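You operate a simulated robot arm through the tools that you are given. There is no shell and no other tool. Be economical: measure what you need, move in short steps, check, and stop when the job is done.

The job below is to be done with a simulated robot arm. You get a single attempt, and the scene is never put back.

## Task
Test both flat cores; 60 or harder goes in the green tray, softer in the orange.
Fine: stand the tester back.
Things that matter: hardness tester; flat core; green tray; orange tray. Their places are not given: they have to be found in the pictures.

Only the result counts: the job must be done as asked and must still hold three seconds after the hand-in. Knocking over, shifting, dropping, spilling or breaking anything else fails it.

## Robot
A 6-joint arm with a two-finger parallel gripper, fixed in place. Base frame: the origin is at the foot of the arm, x ahead of it, y to its left, z up; the work surface is at about z = 3. Lengths are in mm, angles in rad, forces in N, time in s.
With the tool pointing down near the work surface it reaches from about 140 to 580 mm from the base axis. Its first joint turns from -1.152 to 1.152 rad. Payload 2.1 kg.
Tool frame: the origin (TCP) lies between the finger pads and is the grasp point; the fingertips stand 30 mm ahead of it; z points along the fingers, y is the line along which they close. Largest opening 94 mm; finger width 28, thickness 10; the body of the gripper, 50 by 96 mm, starts 55 mm behind the TCP.
Orientation is that of the tool frame in the base frame, as a unit quaternion [x, y, z, w]. With the fingers straight down and closing along the base's y, the tool's x points along the base's -x, its y along +y and its z along -z.

## Interface
- The arm moves only by the tool play_rows. Its argument "series" is a list of rows, each a list of 7 numbers: the shift along the tool's x, y, z in units of 20 mm (1.0 is 20 mm), then the turn, a rotation vector about the tool's x, y, z in units of 4 degrees (1.0 is 4 degrees), then the gripper command, from -1 (shut) to 1 (fully open), values between in proportion. In form: [[tx, ty, tz, wx, wy, wz, fingers], ...]. A call has 1 to 12 rows; each row shifts and turns the commanded pose from where the row before left it, along the tool's axes as they then stand. A call with a number of a shift or a turn outside -1 to 1 is refused whole. Each row takes 0.2 s and may step no farther than 50 mm and 0.15 rad from the row before; otherwise, or with a gripper value out of range, the whole call is refused. A pose out of reach is approached as far as the arm can. The call stops where the force on the tool passes 40 N (or 10 N more than at its start, if that is more) or the arm is blocked; 0.2 s more then pass. Each finger travels about 72 mm/s and halts on what it meets, pressing with about 31 N; the grip force reading is that of the motor and also rises with nothing between the fingers. The clock runs only during rows and for 0.2 s after the last one: add rows that do not move to give the fingers time. It gives the time, the measured TCP pose, the force on the tool (base axes), the opening and the grip force at its end, in the units of the frame above (readings bear some noise).
- Cameras (640 x 400 px; columns grow to the right, rows downward): "scene" is fixed at [67.7, -379.3, 496.6]; the picture's right is [0.66, -0.75, 0.00], its down [-0.34, -0.30, -0.89] and it looks along [0.67, 0.59, -0.45] (base axes); focal length 320 px, centre (320, 200). "wrist" rides on the gripper at [-37, 0, -58] in the tool frame; the picture's right is [0.00, -1.00, 0.00], its down [0.97, 0.00, -0.24] and it looks along [0.24, 0.00, 0.97] (tool axes); focal length 218 px, centre (320, 200).
- get_image(camera): a new picture of that camera. No time passes.
- point_at(camera, pixels): there is no depth. For up to 12 entries [column, row, z] of the newest picture of that camera ("zoom" is the newest enlarged one), the place [x, y] in the base frame at which the ray of that pixel passes the height z, good to about 2 mm. No time passes.
- enlarge(camera, box): a new picture of the part [left, top, right, bottom] of that camera's present view, enlarged. No time passes.
- job_done(): hands the job in; it is judged then, once.

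Keep the steps short. Do not move on a guess: measure, check each grasp and each placing, and mend mistakes. In all there are 80 turns and 54 pictures (those below and enlarged ones count). Leave the gripper open and the arm clear of the work at the hand-in unless told otherwise, and finish with a single line.

The tools are called after "Call:" as name(argument=value, ...) on one line, values as JSON. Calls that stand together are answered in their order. play_rows: Moves the arm, as the interface text tells. Its arguments: {"type":"object","properties":{"series":{"type":"array","items":{"type":"array","items":{"type":"number"}}}},"required":["series"]} The other tools are called the same way: get_image (camera) takes a picture; point_at (camera, pixels) gives the place at which the rays of pixels pass given heights; enlarge (camera, box) takes an enlarged picture of a part of a camera's view; job_done () hands the job in.

At the start:

```text
time: 0.0
tool_pos: [343.9, -68.5, 299.1]
orientation: [-0.001, 1.0, 0.0, 0.001]
force: [0.4, 0.7, -0.5]
grip_width: 93.8
finger_force: 0.1
```

scene: 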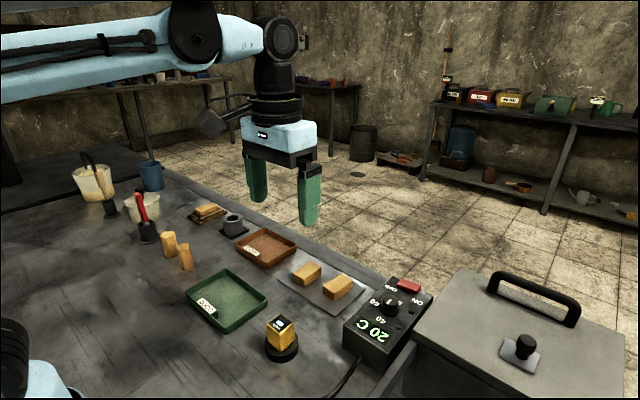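
wrist: 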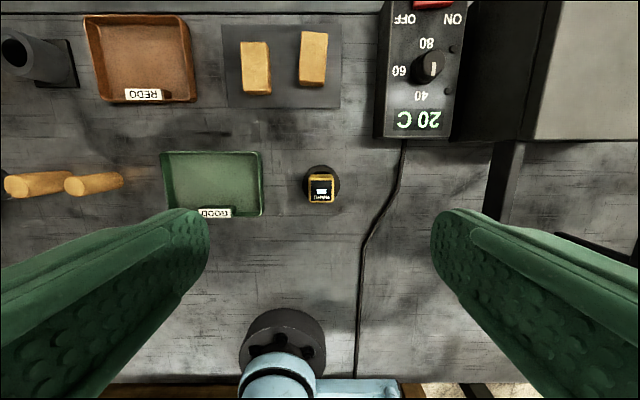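

I see two cores on a dark plate (wrist 255,67 and 313,58), the yellow tester near (321,187), and the green and orange trays. I'll take closer views first.

Call:
enlarge(camera="wrist", box=[220, 10, 380, 110])

Call:
enlarge(camera="scene", box=[180, 230, 380, 370])

Call:
enlarge(camera="wrist", box=[270, 140, 370, 220])

Call:
point_at(camera="wrist", pixels=[[242, 43, 25], [268, 42, 25], [243, 95, 5], [270, 95, 5], [302, 32, 25], [328, 33, 25], [299, 86, 5], [325, 86, 5], [322, 183, 5], [322, 187, 50], [222, 25, 5], [340, 107, 5]])

Call:
point_at(camera="scene", pixels=[[282, 350, 3], [282, 325, 50], [307, 268, 25], [338, 283, 25]])

```text
4.00 times, centred on (300, 60) of wrist
```

zoom: 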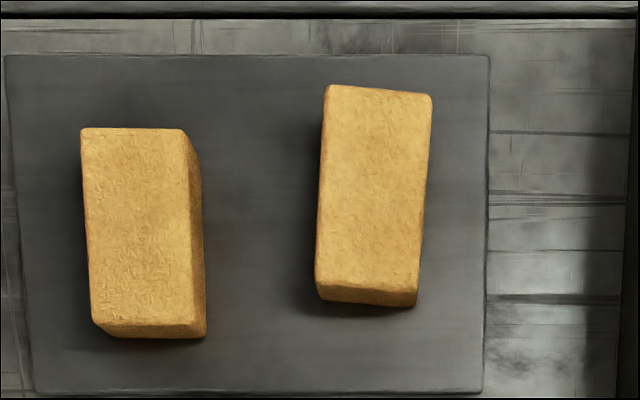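

```text
2.86 times, centred on (280, 300) of scene
```

zoom: 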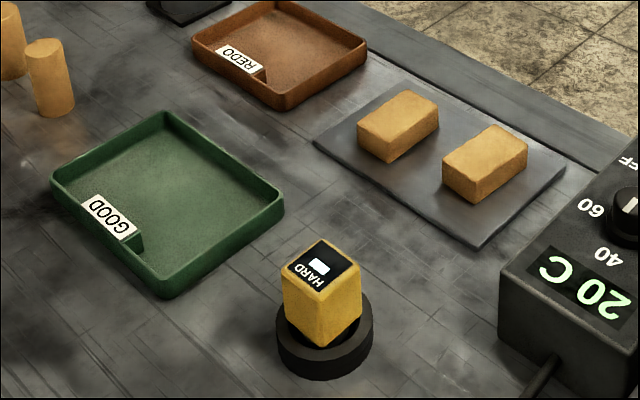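

```text
5.00 times, centred on (320, 180) of wrist
```

zoom: 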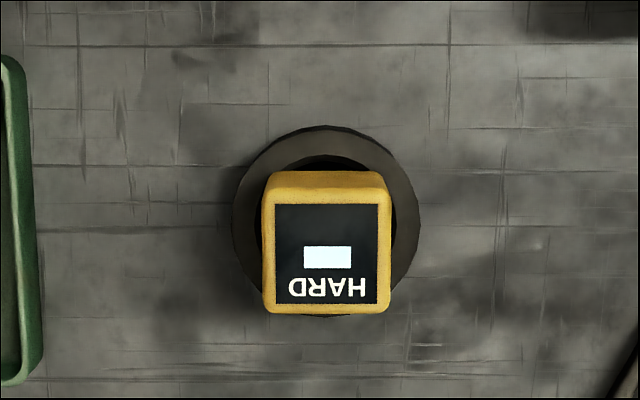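

```text
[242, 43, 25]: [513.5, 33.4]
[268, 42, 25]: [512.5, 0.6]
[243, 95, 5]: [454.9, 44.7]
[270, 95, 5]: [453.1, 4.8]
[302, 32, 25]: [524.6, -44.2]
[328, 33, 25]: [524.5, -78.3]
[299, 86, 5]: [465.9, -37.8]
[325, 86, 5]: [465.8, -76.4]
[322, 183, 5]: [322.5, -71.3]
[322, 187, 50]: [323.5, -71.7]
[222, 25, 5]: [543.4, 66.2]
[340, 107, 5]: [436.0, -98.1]
```

```text
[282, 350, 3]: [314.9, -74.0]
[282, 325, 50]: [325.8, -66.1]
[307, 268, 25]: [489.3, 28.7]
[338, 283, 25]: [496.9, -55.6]
```

The tester stands in a round black holder with its display on top. I'll triangulate its top, and the cores' tops, from both cameras.

Call:
point_at(camera="wrist", pixels=[[321, 190.8, 40], [321, 190.8, 60], [321, 190.8, 80], [240.2, 42, 25], [265.5, 42, 25], [243, 91, 25], [268.5, 91, 25], [302, 31.5, 25], [327.8, 33.5, 25], [299, 80, 25], [324.2, 83.5, 25]])

Call:
point_at(camera="scene", pixels=[[280, 322.7, 40], [280, 322.7, 60], [280, 322.7, 80], [309, 261.5, 25], [322, 272, 25], [293, 274.5, 25], [304, 283.5, 25], [339.5, 273.5, 25], [352.5, 285, 25], [323, 287.5, 25], [335, 299, 25]])

```text
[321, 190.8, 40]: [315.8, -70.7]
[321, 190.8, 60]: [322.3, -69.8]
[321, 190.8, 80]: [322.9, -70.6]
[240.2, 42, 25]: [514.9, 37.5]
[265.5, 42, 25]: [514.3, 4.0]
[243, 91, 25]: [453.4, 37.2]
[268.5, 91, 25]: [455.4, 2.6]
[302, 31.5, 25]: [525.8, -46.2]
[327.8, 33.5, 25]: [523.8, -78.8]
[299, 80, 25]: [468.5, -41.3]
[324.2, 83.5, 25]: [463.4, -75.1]
```

```text
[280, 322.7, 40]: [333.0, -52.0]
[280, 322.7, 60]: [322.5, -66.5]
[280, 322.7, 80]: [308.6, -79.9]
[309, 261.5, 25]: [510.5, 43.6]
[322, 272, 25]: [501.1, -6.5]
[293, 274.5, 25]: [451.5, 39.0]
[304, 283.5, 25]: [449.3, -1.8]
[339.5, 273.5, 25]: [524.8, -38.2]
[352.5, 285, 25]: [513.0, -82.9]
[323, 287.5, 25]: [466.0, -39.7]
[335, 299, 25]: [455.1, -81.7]
```

Tester top is at about (322,-70), z≈62, with its body about 32 mm wide and square to the base axes. The ring's top is at z≈17. I'll move above it, stopping with TCP at z≈120, and check.

Call:
play_rows(series=[[0.55, -0.05, 1, 0, 0, 0, 1], [0.55, -0.03, 1, 0, 0, 0, 1], [0, 0, 1, 0, 0, 0, 1], [0, 0, 1, 0, 0, 0, 1], [0, 0, 1, 0, 0, 0, 1], [0, 0, 1, 0, 0, 0, 1], [0, 0, 1, 0, 0, 0, 1], [0, 0, 1, 0, 0, 0, 1], [0, 0, 1, 0, 0, 0, 1], [0, 0, 0, 0, 0, 0, 1]])

Call:
get_image(camera="wrist")

Call:
get_image(camera="scene")

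```text
time: 2.2
tool_pos: [319.6, -69.4, 119.9]
orientation: [0.0, 1.0, 0.0, 0.0]
force: [0.3, -0.7, 0.7]
grip_width: 94.2
finger_force: 0.0
```

```text
48 pictures are left
```

wrist: 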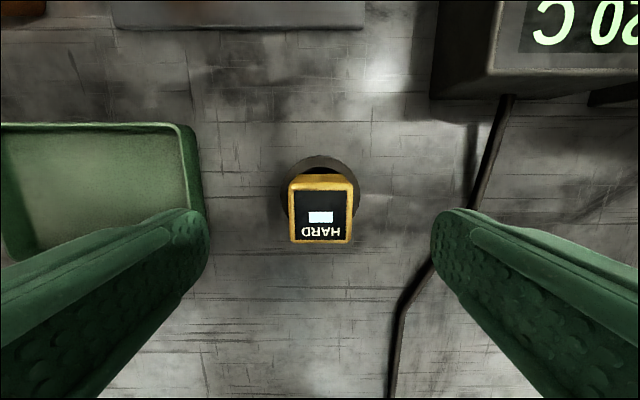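

```text
47 pictures are left
```

scene: 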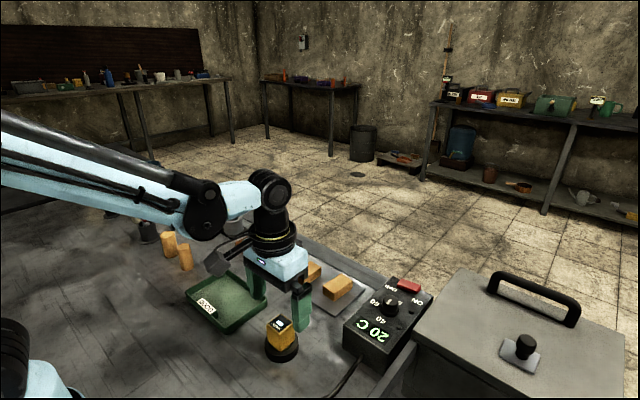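

Fingers straddle the tester. I'll measure its top-face corners and the ring with this closer picture.

Call:
point_at(camera="wrist", pixels=[[290, 190, 62], [353, 190, 62], [290, 243, 62], [351, 243, 62], [281, 185, 17], [360, 185, 17], [320, 156, 17], [320, 174, 3]])

Call:
enlarge(camera="scene", box=[230, 290, 330, 370])

Call:
enlarge(camera="wrist", box=[260, 140, 380, 260])

```text
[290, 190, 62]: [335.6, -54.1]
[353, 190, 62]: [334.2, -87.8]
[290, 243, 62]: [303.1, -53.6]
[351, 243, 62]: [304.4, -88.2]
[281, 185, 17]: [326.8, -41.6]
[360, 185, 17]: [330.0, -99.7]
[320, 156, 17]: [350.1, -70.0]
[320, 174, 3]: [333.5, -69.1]
```

```text
5.00 times, centred on (280, 330) of scene
```

zoom: 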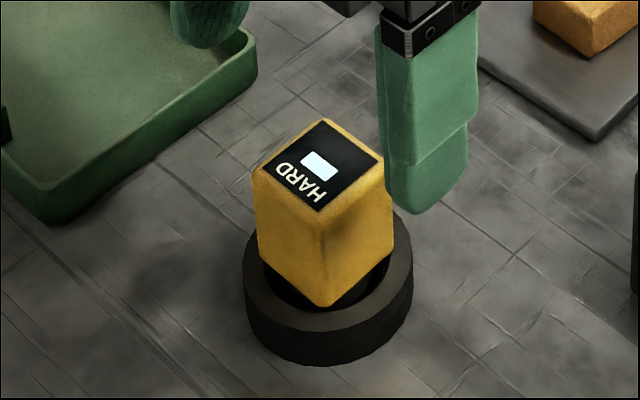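

```text
3.33 times, centred on (320, 200) of wrist
```

zoom: 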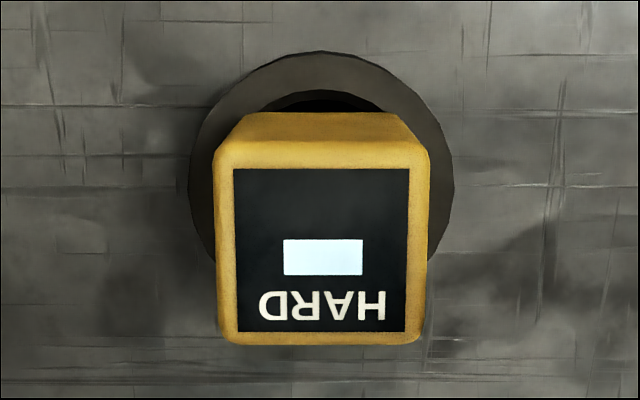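

Tester centre is at (319.5,-71), and the ring top and lower edge of the yellow body are both at z≈18–20. I'll descend to TCP z≈53 so the tips stay at ≈23, then close.

Call:
play_rows(series=[[0, -0.07, 0.8, 0, 0, 0, 1], [0, 0, 0.9, 0, 0, 0, 1], [0, 0, 0.9, 0, 0, 0, 1], [0, 0, 0.75, 0, 0, 0, 1], [0, 0, 0, 0, 0, 0, 1], [0, 0, 0, 0, 0, 0, 0], [0, 0, 0, 0, 0, 0, -0.6], [0, 0, 0, 0, 0, 0, -1], [0, 0, 0, 0, 0, 0, -1], [0, 0, 0, 0, 0, 0, -1]])

Call:
get_image(camera="wrist")

Call:
enlarge(camera="scene", box=[220, 270, 340, 370])

```text
time: 4.4
tool_pos: [320.3, -71.0, 52.5]
orientation: [0.0, 1.0, 0.0, 0.001]
force: [0.1, 0.1, 0.0]
grip_width: 39.8
finger_force: 30.8
```

```text
44 pictures are left
```

wrist: 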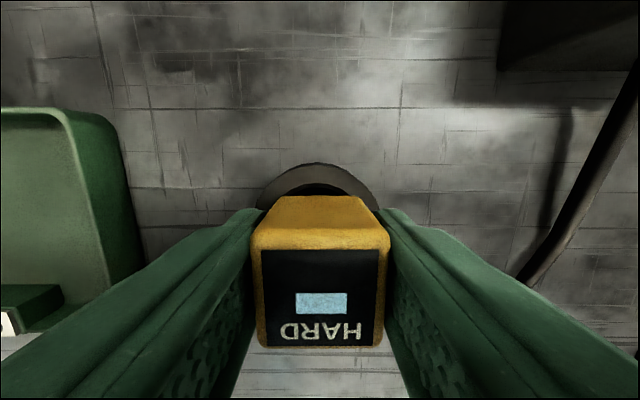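

```text
4.00 times, centred on (280, 320) of scene
```

zoom: 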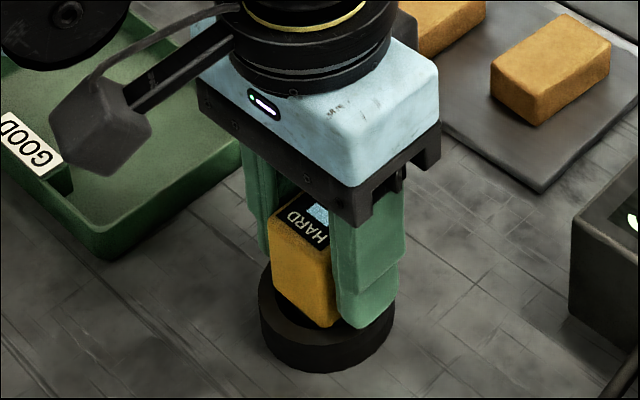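

The grip holds at 39.8 mm with 31 N. I'll lift straight up 60 mm and check.

Call:
play_rows(series=[[0, 0, -0.5, 0, 0, 0, -1], [0, 0, -0.8, 0, 0, 0, -1], [0, 0, -0.9, 0, 0, 0, -1], [0, 0, -0.9, 0, 0, 0, -1], [0, 0, -0.9, 0, 0, 0, -1], [0, 0, 0, 0, 0, 0, -1]])

Call:
get_image(camera="wrist")

Call:
enlarge(camera="scene", box=[220, 250, 340, 370])

```text
time: 5.8
tool_pos: [320.0, -70.8, 132.3]
orientation: [0.0, 1.0, 0.0, 0.001]
force: [-0.2, 0.1, -2.1]
grip_width: 40.0
finger_force: 31.0
```

```text
42 pictures are left
```

wrist: 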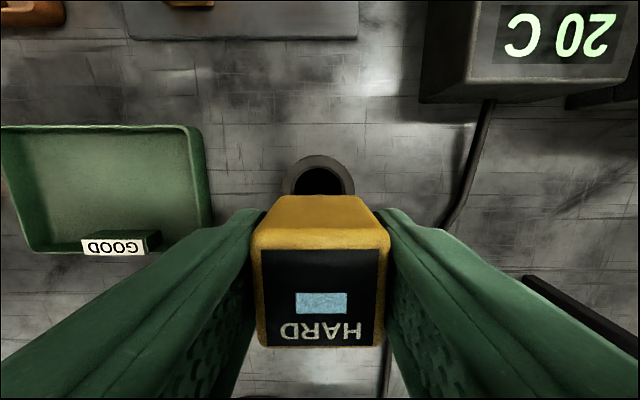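

```text
3.33 times, centred on (280, 310) of scene
```

zoom: 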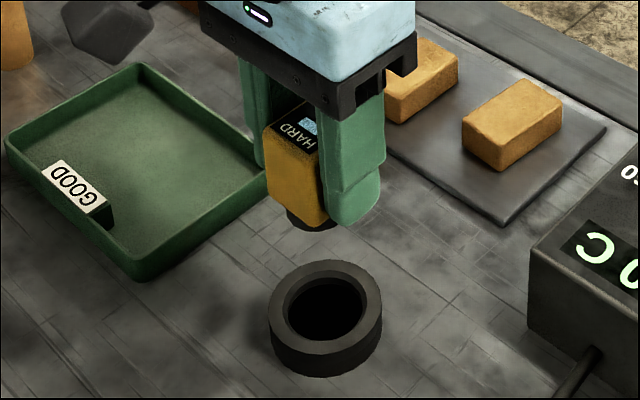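

The tester is held (≈2 N weight) and the holder undisturbed. I'll record the holder centre for the return and move to above the left core, staying high.

Call:
point_at(camera="wrist", pixels=[[288, 178, 17], [355, 178, 17], [321, 156, 17], [296, 180, 17], [347, 180, 17], [321, 165, 17]])

Call:
play_rows(series=[[-0.8, 0.4, 0, 0, 0, 0, -1], [-0.8, 0.4, 0, 0, 0, 0, -1], [-0.8, 0.4, 0, 0, 0, 0, -1], [-0.8, 0.4, 0, 0, 0, 0, -1], [-0.8, 0.4, 0, 0, 0, 0, -1], [-0.8, 0.4, 0, 0, 0, 0, -1], [-0.8, 0.4, 0, 0, 0, 0, -1], [-0.8, 0.5, 0, 0, 0, 0, -1], [-0.8, 0.6, 0, 0, 0, 0, -1], [-0.8, 0.6, 0, 0, 0, 0, -1], [-0.2, 0, 0, 0, 0, 0, -1], [0, 0, 0, 0, 0, 0, -1]])

Call:
get_image(camera="wrist")

Call:
get_image(camera="scene")

```text
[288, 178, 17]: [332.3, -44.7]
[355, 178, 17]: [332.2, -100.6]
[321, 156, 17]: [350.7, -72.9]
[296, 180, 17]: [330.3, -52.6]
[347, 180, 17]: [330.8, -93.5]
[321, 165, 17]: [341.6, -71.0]
```

```text
time: 8.4
tool_pos: [486.8, 18.6, 132.6]
orientation: [0.0, 1.0, 0.0, 0.001]
force: [-0.2, -0.1, -2.6]
grip_width: 39.9
finger_force: 30.8
```

```text
40 pictures are left
```

wrist: 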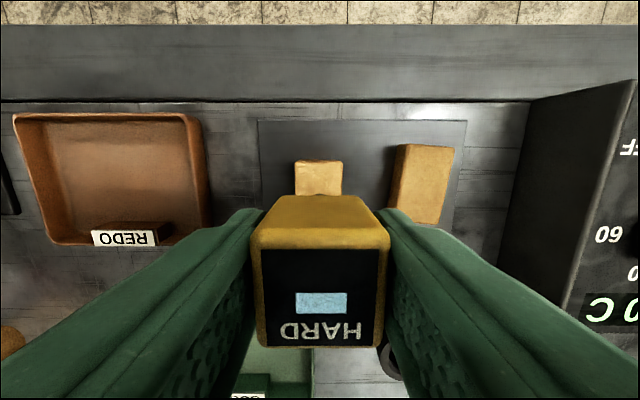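

```text
39 pictures are left
```

scene: 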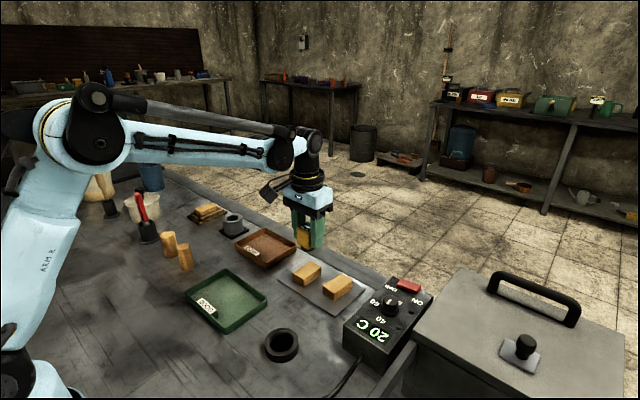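

I'm over the left core. I'll check its far edge, (295..343, row 161), for its y range.

Call:
point_at(camera="wrist", pixels=[[295, 161, 27], [343, 161, 27], [400, 145, 27], [455, 149, 27], [439, 224, 27]])

Call:
enlarge(camera="scene", box=[260, 190, 370, 320])

```text
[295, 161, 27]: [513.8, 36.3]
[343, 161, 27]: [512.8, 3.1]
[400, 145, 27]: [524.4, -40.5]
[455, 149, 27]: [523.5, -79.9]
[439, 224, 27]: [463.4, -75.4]
```

```text
3.08 times, centred on (315, 255) of scene
```

zoom: 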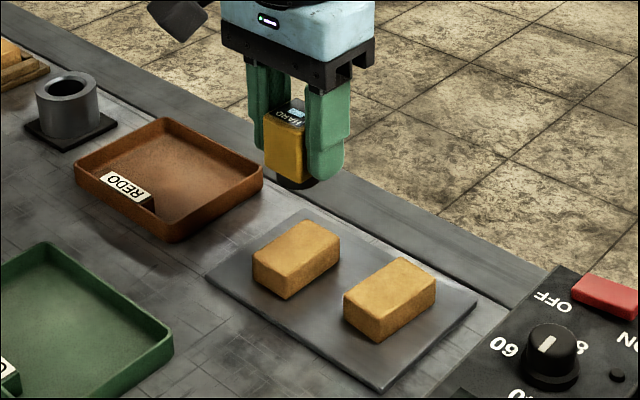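

The core spans y 3..36, x≈455..513, so its centre (484,20) is under the tool. I'll descend slowly, watching the force.

Call:
play_rows(series=[[0.1, 0.06, 0.6, 0, 0, 0, -1], [0, 0, 0.8, 0, 0, 0, -1], [0, 0, 0.6, 0, 0, 0, -1], [0, 0, 0.3, 0, 0, 0, -1], [0, 0, 0, 0, 0, 0, -1]])

Call:
enlarge(camera="scene", box=[270, 210, 350, 300])

```text
time: 9.6
tool_pos: [484.1, 20.3, 85.5]
orientation: [0.0, 1.0, 0.0, 0.0]
force: [-0.2, 0.2, -2.1]
grip_width: 39.9
finger_force: 30.7
```

```text
4.44 times, centred on (310, 255) of scene
```

zoom: 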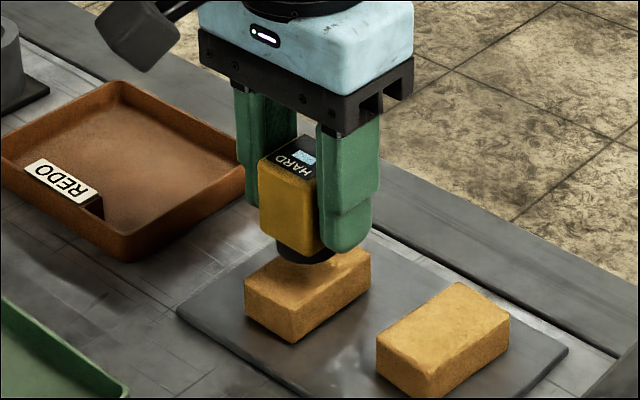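

The foot is only several mm above the core. I'll continue in 2 mm steps.

Call:
play_rows(series=[[0, 0, 0.1, 0, 0, 0, -1], [0, 0, 0.1, 0, 0, 0, -1], [0, 0, 0, 0, 0, 0, -1]])

Call:
play_rows(series=[[0, 0, 0.1, 0, 0, 0, -1], [0, 0, 0.1, 0, 0, 0, -1], [0, 0, 0, 0, 0, 0, -1]])

```text
time: 10.4
tool_pos: [484.5, 20.0, 81.4]
orientation: [0.0, 1.0, 0.0, 0.001]
force: [0.0, -0.2, -0.5]
grip_width: 40.0
finger_force: 31.2
```

```text
time: 11.2
tool_pos: [484.0, 19.9, 79.5]
orientation: [0.0, 1.0, -0.001, 0.001]
force: [-0.2, -1.9, 16.6]
grip_width: 39.9
finger_force: 30.6
```

Contact: 16.6 N at z≈79.5. I'll read the display.

Call:
enlarge(camera="wrist", box=[250, 180, 390, 360])

```text
2.22 times, centred on (320, 270) of wrist
```

zoom: 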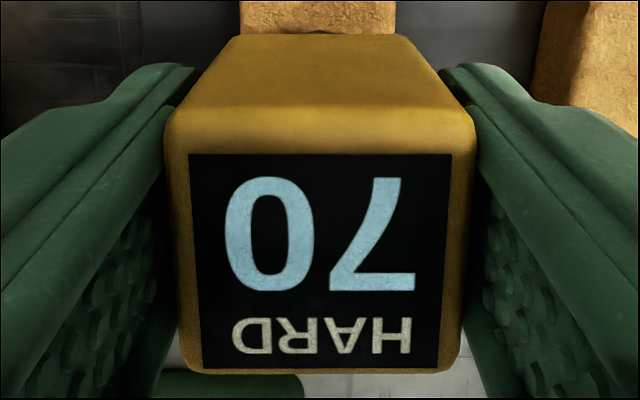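

It reads 70 (upside down). I'll hold briefly and read again to make sure it's settled.

Call:
play_rows(series=[[0, 0, 0, 0, 0, 0, -1], [0, 0, 0, 0, 0, 0, -1], [0, 0, 0, 0, 0, 0, -1], [0, 0, 0, 0, 0, 0, -1], [0, 0, 0, 0, 0, 0, -1]])

Call:
enlarge(camera="wrist", box=[250, 180, 390, 360])

```text
time: 12.4
tool_pos: [482.3, 19.5, 79.1]
orientation: [0.0, 1.0, 0.0, 0.001]
force: [0.0, -0.8, 25.8]
grip_width: 40.1
finger_force: 30.5
```

```text
2.22 times, centred on (320, 270) of wrist
```

zoom: 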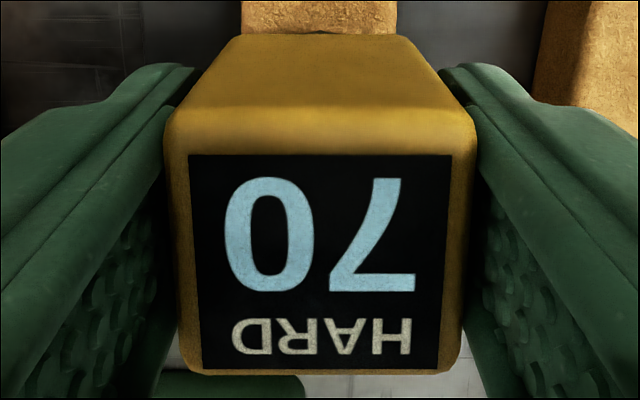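

Left core = 70, so green. Now I'll lift and move to the right core's centre, ≈(494,-60).

Call:
play_rows(series=[[0, 0, -0.5, 0, 0, 0, -1], [0, 0, -0.9, 0, 0, 0, -1], [-0.1, -0.8, 0, 0, 0, 0, -1], [-0.1, -0.8, 0, 0, 0, 0, -1], [-0.1, -0.8, 0, 0, 0, 0, -1], [-0.1, -0.8, 0, 0, 0, 0, -1], [-0.1, -0.8, 0, 0, 0, 0, -1], [0, 0, 0.7, 0, 0, 0, -1], [0, 0, 0.2, 0, 0, 0, -1], [0, 0, 0, 0, 0, 0, -1]])

Call:
get_image(camera="wrist")

Call:
enlarge(camera="scene", box=[290, 220, 380, 320])

```text
time: 14.6
tool_pos: [493.5, -60.1, 89.4]
orientation: [-0.001, 1.0, -0.001, 0.001]
force: [0.0, 0.6, -0.8]
grip_width: 39.8
finger_force: 30.9
```

```text
34 pictures are left
```

wrist: 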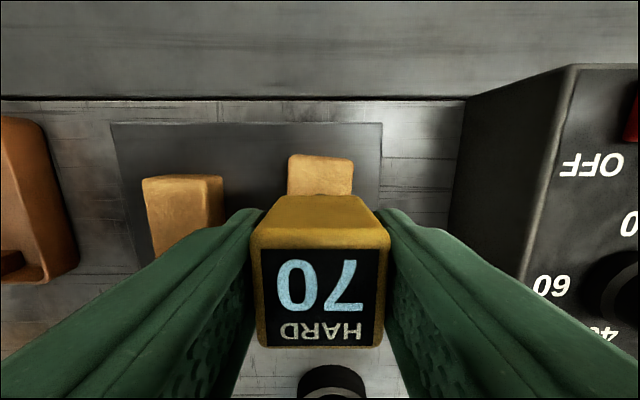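

```text
4.00 times, centred on (335, 270) of scene
```

zoom: 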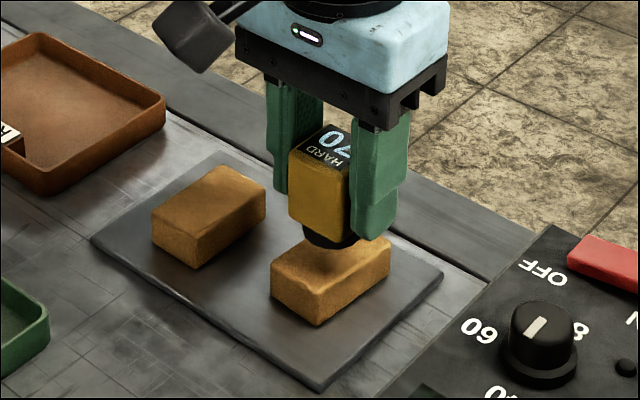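

The display keeps 70 until the next test. Descending onto the right core gently.

Call:
play_rows(series=[[0, 0, 0.2, 0, 0, 0, -1], [0, 0, 0.1, 0, 0, 0, -1], [0, 0, 0.1, 0, 0, 0, -1], [0, 0, 0, 0, 0, 0, -1]])

Call:
play_rows(series=[[0, 0, 0.1, 0, 0, 0, -1], [0, 0, 0, 0, 0, 0, -1]])

```text
time: 15.6
tool_pos: [492.7, -60.0, 80.6]
orientation: [0.0, 1.0, 0.0, 0.001]
force: [0.2, -0.1, -1.4]
grip_width: 40.2
finger_force: 32.0
```

```text
time: 16.2
tool_pos: [493.2, -59.9, 79.5]
orientation: [0.0, 1.0, 0.0, 0.001]
force: [-0.9, -0.2, 18.2]
grip_width: 40.0
finger_force: 30.9
```

Contact, 18 N. Hold, then read.

Call:
play_rows(series=[[0, 0, 0, 0, 0, 0, -1], [0, 0, 0, 0, 0, 0, -1], [0, 0, 0, 0, 0, 0, -1], [0, 0, 0, 0, 0, 0, -1], [0, 0, 0, 0, 0, 0, -1]])

Call:
enlarge(camera="wrist", box=[250, 180, 390, 360])

```text
time: 17.4
tool_pos: [492.8, -60.3, 77.8]
orientation: [0.0, 1.0, 0.001, 0.001]
force: [0.2, -0.9, 28.7]
grip_width: 40.4
finger_force: 31.0
```

```text
2.22 times, centred on (320, 270) of wrist
```

zoom: 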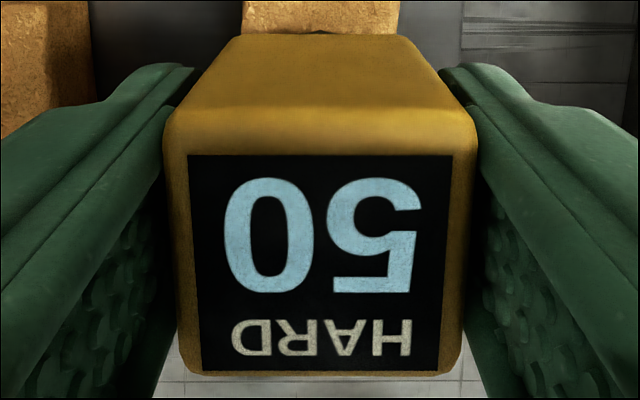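

Right core = 50, so orange. Now I'll return the tester: lift, then go back above the holder at (320.3,-71).

Call:
play_rows(series=[[0, 0, -0.7, 0, 0, 0, -1], [0, 0, -1, 0, 0, 0, -1], [0, 0, -1, 0, 0, 0, -1], [0.9, -0.1, 0, 0, 0, 0, -1], [0.95, -0.1, 0, 0, 0, 0, -1], [0.95, -0.1, 0, 0, 0, 0, -1], [0.95, -0.1, 0, 0, 0, 0, -1], [0.95, -0.1, 0, 0, 0, 0, -1], [0.95, -0.05, 0, 0, 0, 0, -1], [0.95, 0, 0, 0, 0, 0, -1], [0.95, 0, 0, 0, 0, 0, -1], [0.95, 0, 0, 0, 0, 0, -1]])

Call:
play_rows(series=[[0.2, 0, 0, 0, 0, 0, -1], [0, 0, 0, 0, 0, 0, -1], [0, 0, 0, 0, 0, 0, -1]])

Call:
get_image(camera="wrist")

```text
time: 20.0
tool_pos: [322.4, -71.9, 132.2]
orientation: [-0.001, 1.0, 0.0, 0.002]
force: [0.1, -0.7, -2.6]
grip_width: 39.9
finger_force: 31.3
```

```text
time: 20.8
tool_pos: [319.4, -71.0, 131.5]
orientation: [0.001, 1.0, -0.001, 0.001]
force: [0.3, 0.2, -1.5]
grip_width: 40.0
finger_force: 31.3
```

```text
31 pictures are left
```

wrist: 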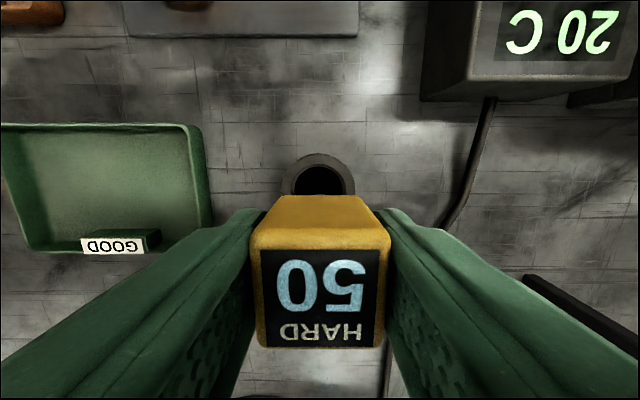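

Nearly the same view as just after lifting. I'll shift about 1 mm forward and descend, slowing near the ring.

Call:
play_rows(series=[[-0.05, 0, 0.8, 0, 0, 0, -1], [0, 0, 0.9, 0, 0, 0, -1], [0, 0, 0.8, 0, 0, 0, -1], [0, 0, 0.3, 0, 0, 0, -1], [0, 0, 0.3, 0, 0, 0, -1], [0, 0, 0.3, 0, 0, 0, -1], [0, 0, 0.2, 0, 0, 0, -1], [0, 0, 0, 0, 0, 0, -1]])

Call:
enlarge(camera="scene", box=[220, 270, 340, 370])

```text
time: 22.6
tool_pos: [321.0, -70.2, 59.4]
orientation: [0.0, 1.0, 0.001, 0.001]
force: [0.3, 0.1, -2.0]
grip_width: 40.1
finger_force: 30.6
```

```text
4.00 times, centred on (280, 320) of scene
```

zoom: 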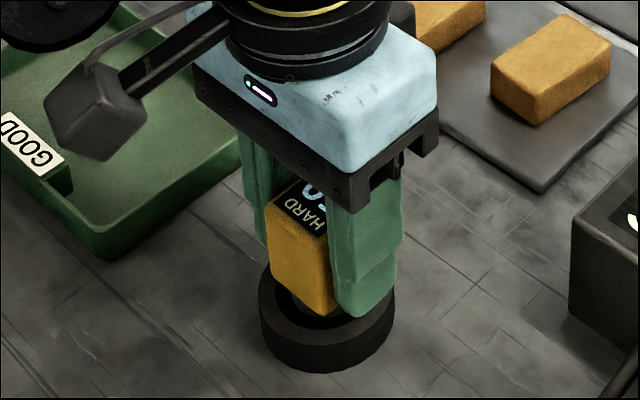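

The foot is entering the holder without touching it. I'll go down until contact.

Call:
play_rows(series=[[0, 0, 0.15, 0, 0, 0, -1], [0, 0, 0.1, 0, 0, 0, -1], [0, 0, 0, 0, 0, 0, -1]])

Call:
play_rows(series=[[0, 0, 0.1, 0, 0, 0, -1], [0, 0, 0, 0, 0, 0, -1]])

```text
time: 23.4
tool_pos: [320.4, -71.4, 56.0]
orientation: [0.0, 1.0, -0.001, 0.001]
force: [-0.4, 0.2, -2.0]
grip_width: 40.0
finger_force: 31.3
```

```text
time: 24.0
tool_pos: [320.3, -71.2, 53.1]
orientation: [0.0, 1.0, 0.0, 0.001]
force: [0.4, 0.1, -1.2]
grip_width: 39.8
finger_force: 31.2
```

Call:
play_rows(series=[[0, 0, 0.04, 0, 0, 0, -1], [0, 0, 0, 0, 0, 0, -1], [0, 0, 0, 0, 0, 0, -1]])

```text
time: 24.8
tool_pos: [320.0, -70.6, 52.7]
orientation: [0.0, 1.0, 0.0, 0.0]
force: [0.1, -0.7, -2.4]
grip_width: 40.2
finger_force: 30.7
```

The tester is not yet taking load at z≈52.7, the height I grasped it at. I'll nudge down another 1 mm.

Call:
play_rows(series=[[0, 0, 0.05, 0, 0, 0, -1], [0, 0, 0, 0, 0, 0, -1]])

```text
time: 25.4
tool_pos: [321.5, -70.6, 52.4]
orientation: [0.0, 1.0, -0.001, 0.001]
force: [-2.5, 1.6, 28.3]
grip_width: 40.2
finger_force: 30.9
```

Seated (28 N). I'll ease off a touch, open slowly, then rise.

Call:
play_rows(series=[[0, 0, -0.03, 0, 0, 0, -1], [0, 0, 0, 0, 0, 0, -0.05], [0, 0, 0, 0, 0, 0, 0.2], [0, 0, 0, 0, 0, 0, 0.6], [0, 0, 0, 0, 0, 0, 1], [0, 0, 0, 0, 0, 0, 1], [0, 0, -0.5, 0, 0, 0, 1], [0, 0, -0.9, 0, 0, 0, 1], [0, 0, -1, 0, 0, 0, 1], [0, 0, -1, 0, 0, 0, 1], [0, 0, -1, 0, 0, 0, 1], [0, 0, 0, 0, 0, 0, 1]])

Call:
get_image(camera="wrist")

Call:
get_image(camera="scene")

```text
time: 28.0
tool_pos: [320.8, -72.0, 140.0]
orientation: [0.0, 1.0, 0.0, 0.0]
force: [-0.2, 0.4, 0.5]
grip_width: 94.1
finger_force: 0.0
```

```text
29 pictures are left
```

wrist: 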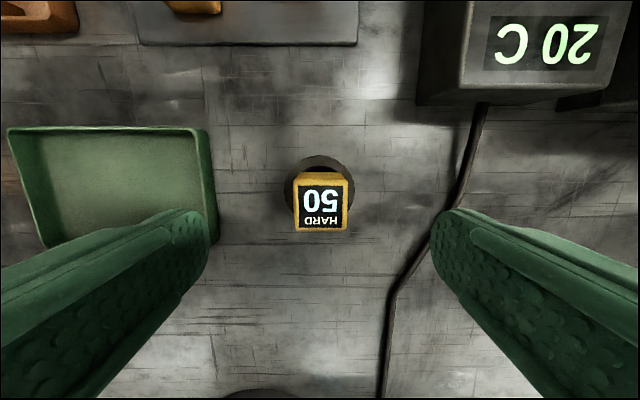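

```text
28 pictures are left
```

scene: 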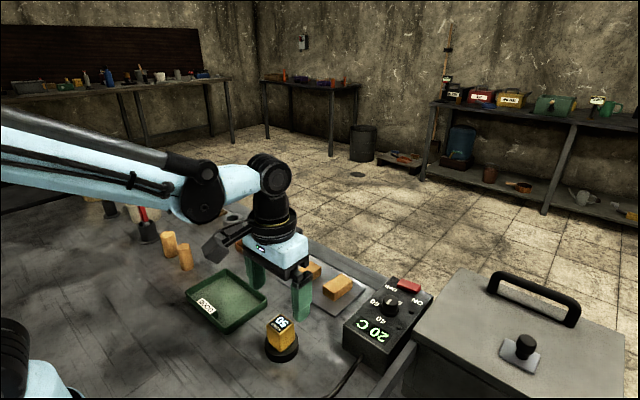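

The tester stands in its holder with the fingers clear. Now I'll locate the green tray, with its rim in the scene at (187,292), (228,269), (267,299), (224,334), and go to above the left core.

Call:
point_at(camera="scene", pixels=[[187, 292, 18], [228, 269, 18], [267, 297, 18], [225, 328, 18], [208, 305, 18], [219, 313, 18]])

Call:
point_at(camera="wrist", pixels=[[8, 130, 18], [208, 129, 18], [220, 240, 18], [38, 140, 5], [198, 140, 5]])

Call:
play_rows(series=[[-0.9, 0.45, 0, 0, 0, 0, 1], [-0.9, 0.5, 0, 0, 0, 0, 1], [-0.9, 0.5, 0, 0, 0, 0, 1], [-0.9, 0.5, 0, 0, 0, 0, 1], [-0.9, 0.5, 0, 0, 0, 0, 0.5], [-0.9, 0.5, 0, 0, 0, 0, 0.28], [-0.9, 0.5, 0, 0, 0, 0, 0.28], [-0.9, 0.55, 0, 0, 0, 0, 0.28], [-0.9, 0.6, 0, 0, 0, 0, 0.28], [-0.05, 0, 0, 0, 0, 0, 0.28], [0, 0, 0, 0, 0, 0, 0.28]])

Call:
get_image(camera="wrist")

```text
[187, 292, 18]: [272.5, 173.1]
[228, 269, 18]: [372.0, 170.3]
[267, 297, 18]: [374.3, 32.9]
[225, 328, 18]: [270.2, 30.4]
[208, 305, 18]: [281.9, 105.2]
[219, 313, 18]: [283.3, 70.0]
```

```text
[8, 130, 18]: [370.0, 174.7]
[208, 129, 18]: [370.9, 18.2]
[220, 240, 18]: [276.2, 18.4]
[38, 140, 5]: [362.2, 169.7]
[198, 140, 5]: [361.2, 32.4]
```

```text
time: 30.4
tool_pos: [482.9, 20.2, 140.8]
orientation: [0.0, 1.0, 0.0, 0.001]
force: [0.8, 0.4, 0.6]
grip_width: 60.4
finger_force: 0.0
```

```text
27 pictures are left
```

wrist: 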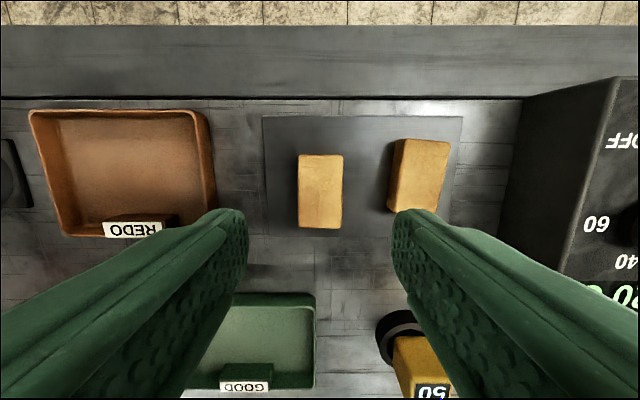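

The orange tray and both cores are in clear view. I'll measure the left core (298..343, 155..228), the right core, and the orange tray.

Call:
point_at(camera="wrist", pixels=[[298, 155, 29], [343, 155, 29], [298, 219, 29], [342, 219, 29], [398, 139, 29], [451, 142, 29], [387, 204, 29], [30, 112, 18], [206, 112, 18], [65, 237, 18], [103, 225, 18], [178, 217, 18]])

Call:
enlarge(camera="wrist", box=[260, 100, 480, 250])

```text
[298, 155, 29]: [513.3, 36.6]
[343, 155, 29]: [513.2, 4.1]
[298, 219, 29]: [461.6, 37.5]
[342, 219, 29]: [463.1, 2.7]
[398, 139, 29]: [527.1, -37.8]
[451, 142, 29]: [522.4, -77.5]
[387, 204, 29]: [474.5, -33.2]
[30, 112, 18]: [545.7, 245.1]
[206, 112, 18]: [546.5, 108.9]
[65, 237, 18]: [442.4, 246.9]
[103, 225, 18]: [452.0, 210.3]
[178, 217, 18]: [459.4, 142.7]
```

```text
2.67 times, centred on (370, 175) of wrist
```

zoom: 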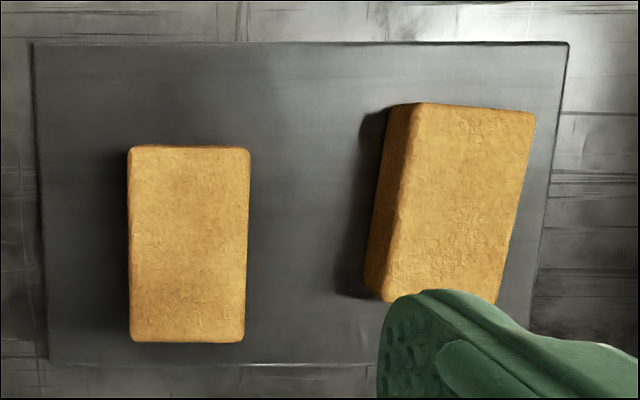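

Left core: centre (484.5,20), 57×33 mm, aligned. Orange tray: x 442..546, y 109..247, and its label sits on the near wall. I'll descend on the left core to TCP z≈40 and close.

Call:
play_rows(series=[[-0.05, 0, 0.9, 0, 0, 0, 0.28], [0, 0, 1, 0, 0, 0, 0.28], [0, 0, 1, 0, 0, 0, 0.28], [0, 0, 0.9, 0, 0, 0, 0.28], [0, 0, 0.7, 0, 0, 0, 0.28], [0, 0, 0.5, 0, 0, 0, 0.28], [0, 0, 0, 0, 0, 0, 0.28], [0, 0, 0, 0, 0, 0, -0.1], [0, 0, 0, 0, 0, 0, -0.3], [0, 0, 0, 0, 0, 0, -0.45], [0, 0, 0, 0, 0, 0, -0.45]])

Call:
get_image(camera="wrist")

```text
time: 32.8
tool_pos: [482.7, 20.1, 40.8]
orientation: [0.0, 1.0, 0.0, 0.001]
force: [0.8, 0.4, 0.0]
grip_width: 35.3
finger_force: 30.9
```

```text
25 pictures are left
```

wrist: 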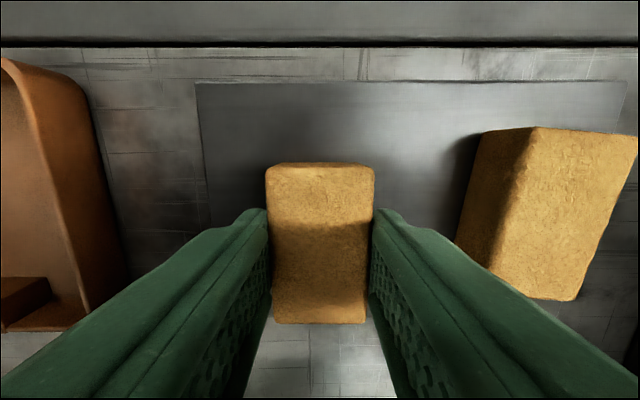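

The core is gripped (35.3 mm, 31 N). Lift and move to above the green tray at (325,128).

Call:
play_rows(series=[[0, 0, -0.5, 0, 0, 0, -0.6], [0, 0, -0.9, 0, 0, 0, -0.6], [0, 0, -1, 0, 0, 0, -0.6], [0, 0, -0.9, 0, 0, 0, -0.6], [0.9, 0.6, 0, 0, 0, 0, -0.6], [1, 0.7, 0, 0, 0, 0, -0.6], [1, 0.7, 0, 0, 0, 0, -0.6], [1, 0.7, 0, 0, 0, 0, -0.6], [1, 0.7, 0, 0, 0, 0, -0.6], [1, 0.7, 0, 0, 0, 0, -0.6], [1, 0.7, 0, 0, 0, 0, -0.6], [1, 0.6, 0, 0, 0, 0, -0.6]])

Call:
play_rows(series=[[0, 0, 0, 0, 0, 0, -0.6], [0, 0, 0, 0, 0, 0, -0.6]])

Call:
get_image(camera="wrist")

Call:
get_image(camera="scene")

```text
time: 35.4
tool_pos: [326.1, 128.6, 106.6]
orientation: [0.0, 1.0, 0.0, 0.0]
force: [0.5, 0.0, -0.5]
grip_width: 34.9
finger_force: 30.8
```

```text
time: 36.0
tool_pos: [326.0, 128.7, 106.5]
orientation: [0.0, 1.0, 0.001, 0.001]
force: [-0.3, 0.0, -0.8]
grip_width: 34.8
finger_force: 31.3
```

```text
24 pictures are left
```

wrist: 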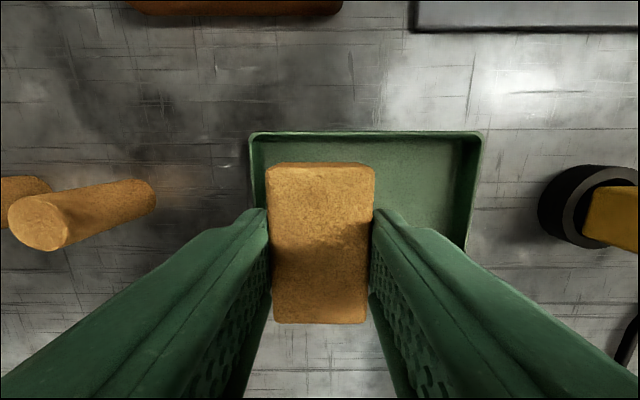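

```text
23 pictures are left
```

scene: 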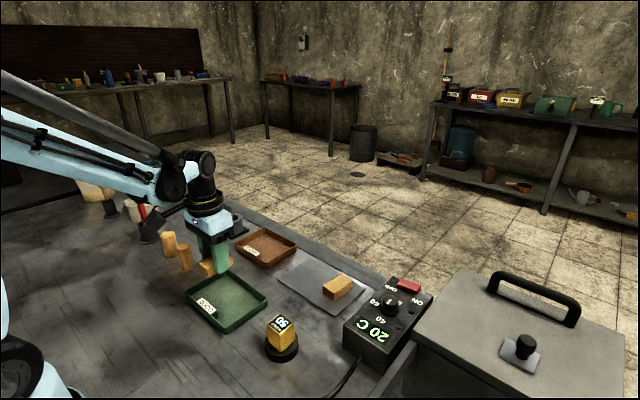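

I'll measure the tray's far rim (250..482, row 133) and the standing cores at left, to check clearance.

Call:
point_at(camera="wrist", pixels=[[250, 133, 18], [482, 133, 18], [262, 143, 8], [460, 143, 8], [150, 195, 3], [155, 195, 3]])

Call:
point_at(camera="scene", pixels=[[187, 292, 18], [225, 330, 18], [267, 297, 18], [187, 270, 3], [190, 302, 5]])

Call:
enlarge(camera="scene", box=[150, 220, 280, 340])

```text
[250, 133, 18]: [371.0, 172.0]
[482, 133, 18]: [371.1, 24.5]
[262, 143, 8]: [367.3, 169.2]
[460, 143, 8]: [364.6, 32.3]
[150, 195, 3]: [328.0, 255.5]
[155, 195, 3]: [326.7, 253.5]
```

```text
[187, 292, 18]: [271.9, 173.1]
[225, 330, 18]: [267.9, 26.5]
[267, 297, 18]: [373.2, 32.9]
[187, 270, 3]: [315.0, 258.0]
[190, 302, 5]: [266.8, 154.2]
```

```text
3.33 times, centred on (215, 280) of scene
```

zoom: 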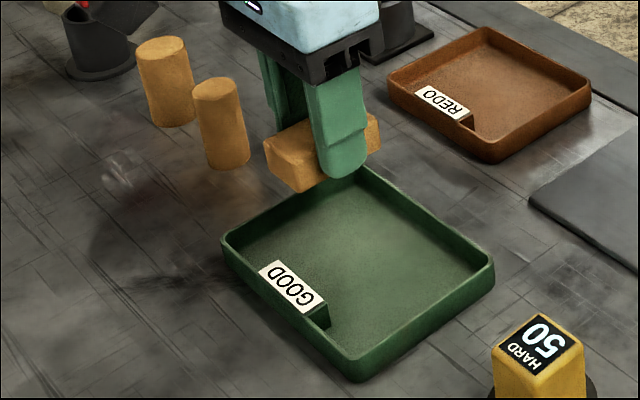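

Call:
point_at(camera="scene", pixels=[[197, 301, 20], [215, 313.5, 20], [202.5, 298, 20], [218, 311, 20], [218, 317, 6]])

Call:
point_at(camera="wrist", pixels=[[375, 165, 70], [268, 165, 70], [270, 322, 95], [366, 322, 95]])

```text
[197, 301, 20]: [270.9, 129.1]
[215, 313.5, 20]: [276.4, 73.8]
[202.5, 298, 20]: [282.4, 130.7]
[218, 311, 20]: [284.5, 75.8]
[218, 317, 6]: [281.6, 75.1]
```

```text
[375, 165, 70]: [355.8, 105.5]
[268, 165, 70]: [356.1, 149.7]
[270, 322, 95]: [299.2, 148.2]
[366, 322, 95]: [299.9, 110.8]
```

Label block ends at x≈286 and the core occupies x≈298..356, so the drop spot is clear. I'll descend to z≈46, then feel for contact.

Call:
play_rows(series=[[0, 0, 0.8, 0, 0, 0, -0.6], [0, 0, 0.9, 0, 0, 0, -0.6], [0, 0, 0.8, 0, 0, 0, -0.6], [0, 0, 0.4, 0, 0, 0, -0.6], [0, 0, 0, 0, 0, 0, -0.6]])

Call:
play_rows(series=[[0, 0, 0.1, 0, 0, 0, -0.6], [0, 0, 0.1, 0, 0, 0, -0.6], [0, 0, 0, 0, 0, 0, -0.6]])

```text
time: 37.2
tool_pos: [327.1, 129.0, 47.5]
orientation: [-0.001, 1.0, -0.001, 0.001]
force: [-0.3, -0.3, -1.3]
grip_width: 35.0
finger_force: 31.1
```

```text
time: 38.0
tool_pos: [325.5, 128.9, 44.3]
orientation: [0.001, 1.0, 0.0, 0.001]
force: [0.3, -0.3, -0.1]
grip_width: 35.1
finger_force: 30.9
```

Call:
play_rows(series=[[0, 0, 0.1, 0, 0, 0, -0.6], [0, 0, 0, 0, 0, 0, -0.6]])

Call:
play_rows(series=[[0, 0, 0.05, 0, 0, 0, -0.6], [0, 0, 0, 0, 0, 0, -0.6]])

```text
time: 38.6
tool_pos: [327.2, 129.2, 41.6]
orientation: [0.0, 1.0, 0.001, 0.001]
force: [-0.1, 0.9, 0.4]
grip_width: 34.8
finger_force: 30.7
```

```text
time: 39.2
tool_pos: [326.0, 128.8, 41.4]
orientation: [0.0, 1.0, 0.0, 0.001]
force: [0.0, 0.4, -1.2]
grip_width: 34.9
finger_force: 30.6
```

Call:
play_rows(series=[[0, 0, 0.06, 0, 0, 0, -0.6], [0, 0, 0, 0, 0, 0, -0.6]])

```text
time: 39.8
tool_pos: [326.0, 128.8, 40.9]
orientation: [-0.001, 1.0, 0.0, 0.001]
force: [-1.2, -0.8, -0.6]
grip_width: 35.2
finger_force: 30.8
```

Call:
play_rows(series=[[0, 0, 0.06, 0, 0, 0, -0.6], [0, 0, 0, 0, 0, 0, -0.6]])

```text
time: 40.4
tool_pos: [327.0, 129.3, 39.0]
orientation: [0.001, 1.0, 0.0, 0.0]
force: [0.3, -0.6, -0.7]
grip_width: 34.9
finger_force: 31.2
```

Call:
play_rows(series=[[0, 0, 0.05, 0, 0, 0, -0.6], [0, 0, 0, 0, 0, 0, -0.6]])

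Call:
enlarge(camera="scene", box=[170, 240, 290, 340])

```text
time: 41.0
tool_pos: [325.7, 130.1, 38.4]
orientation: [0.0, 1.0, 0.0, 0.001]
force: [0.0, -1.0, 6.6]
grip_width: 35.1
finger_force: 31.4
```

```text
4.00 times, centred on (230, 290) of scene
```

zoom: 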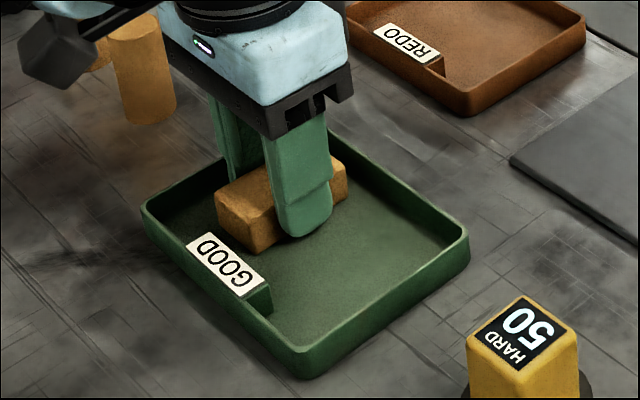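

The core touches the tray floor (≈7 N). I'll open just enough, to ≈50 mm, and rise.

Call:
play_rows(series=[[0, 0, 0, 0, 0, 0, -0.1], [0, 0, 0, 0, 0, 0, 0.05], [0, 0, 0, 0, 0, 0, 0.05], [0, 0, -0.5, 0, 0, 0, 0.05], [0, 0, -0.9, 0, 0, 0, 0.05], [0, 0, -1, 0, 0, 0, 0.05], [0, 0, -1, 0, 0, 0, 0.28], [0, 0, -1, 0, 0, 0, 0.28], [0, 0, -0.6, 0, 0, 0, 0.28], [0, 0, 0, 0, 0, 0, 0.28]])

Call:
get_image(camera="wrist")

```text
time: 43.2
tool_pos: [324.9, 127.3, 139.9]
orientation: [-0.001, 1.0, 0.0, 0.001]
force: [0.6, 0.3, 0.5]
grip_width: 60.5
finger_force: 0.1
```

```text
20 pictures are left
```

wrist: 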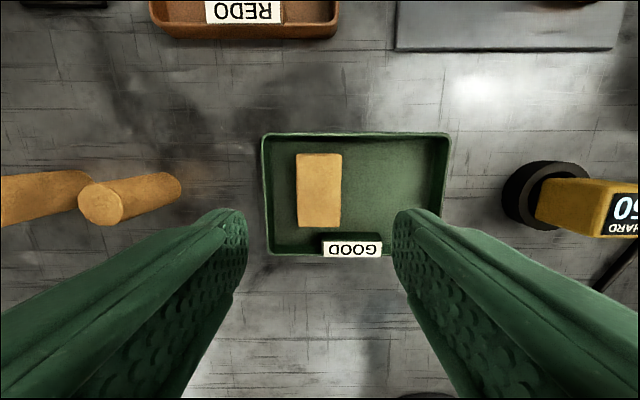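

The core rests flat in the green tray. Now I'll go over the right core and turn about -4° (base yaw) to match it.

Call:
play_rows(series=[[-0.85, -0.93, 0, 0, 0, 0, 0.28], [-0.85, -0.93, 0, 0, 0, 0, 0.28], [-0.85, -0.93, 0, 0, 0, 0, 0.28], [-0.85, -0.93, 0, 0, 0, 0, 0.28], [-0.85, -0.93, 0, 0, 0, 0, 0.28], [-0.85, -0.93, 0, 0, 0, 0, 0.28], [-0.85, -0.93, 0, 0, 0, 0, 0.28], [-0.85, -0.93, 0, 0, 0, 0, 0.28], [-0.85, -0.93, 0, 0, 0, 0, 0.28], [-0.85, -0.97, 0, 0, 0, 0, 0.28], [0, 0, 0, 0, 0, 1, 0.28], [0, 0, 0, 0, 0, 0, 0.28]])

Call:
get_image(camera="wrist")

Call:
enlarge(camera="wrist", box=[240, 110, 400, 250])

```text
time: 45.8
tool_pos: [494.5, -57.4, 138.4]
orientation: [0.035, 0.999, 0.001, 0.001]
force: [0.0, 0.9, 0.1]
grip_width: 60.1
finger_force: 0.1
```

```text
19 pictures are left
```

wrist: 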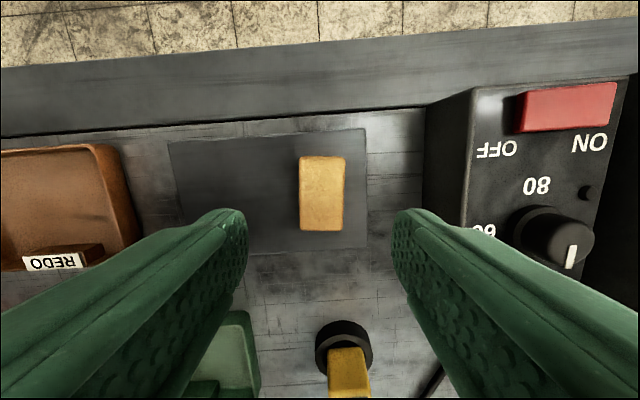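

```text
2.86 times, centred on (320, 180) of wrist
```

zoom: 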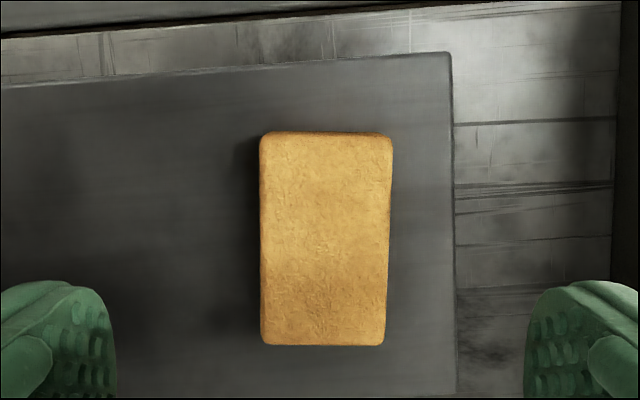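

Well aligned and centred. I'll check the clearance to the control box at right, plus the core's corners.

Call:
point_at(camera="wrist", pixels=[[425, 200, 3], [466, 190, 60], [475, 88, 60], [428, 103, 3], [299, 157, 29], [344, 158, 29], [300, 228, 29], [342, 229, 29]])

```text
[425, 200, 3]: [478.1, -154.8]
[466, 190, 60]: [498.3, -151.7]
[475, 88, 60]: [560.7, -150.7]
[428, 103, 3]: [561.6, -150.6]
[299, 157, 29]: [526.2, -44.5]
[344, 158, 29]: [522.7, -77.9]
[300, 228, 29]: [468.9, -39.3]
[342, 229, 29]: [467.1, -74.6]
```

Clear: the box is at y≈-151. Core centre is ≈(495.5,-59). I'll descend to z≈40 and close.

Call:
play_rows(series=[[-0.05, -0.05, 0.9, 0, 0, 0, 0.28], [0, 0, 1, 0, 0, 0, 0.28], [0, 0, 1, 0, 0, 0, 0.28], [0, 0, 0.9, 0, 0, 0, 0.28], [0, 0, 0.7, 0, 0, 0, 0.28], [0, 0, 0.4, 0, 0, 0, 0.28], [0, 0, 0, 0, 0, 0, 0.28], [0, 0, 0, 0, 0, 0, -0.1], [0, 0, 0, 0, 0, 0, -0.3], [0, 0, 0, 0, 0, 0, -0.6], [0, 0, 0, 0, 0, 0, -0.6]])

Call:
get_image(camera="wrist")

```text
time: 48.2
tool_pos: [496.5, -58.3, 39.7]
orientation: [0.035, 0.999, 0.001, 0.001]
force: [-0.1, -0.7, -0.1]
grip_width: 35.1
finger_force: 31.6
```

```text
17 pictures are left
```

wrist: 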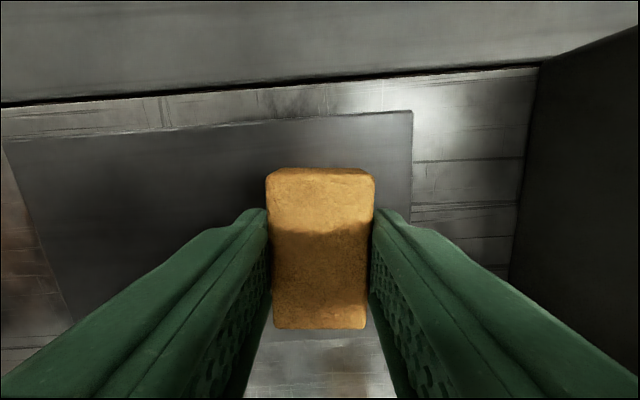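

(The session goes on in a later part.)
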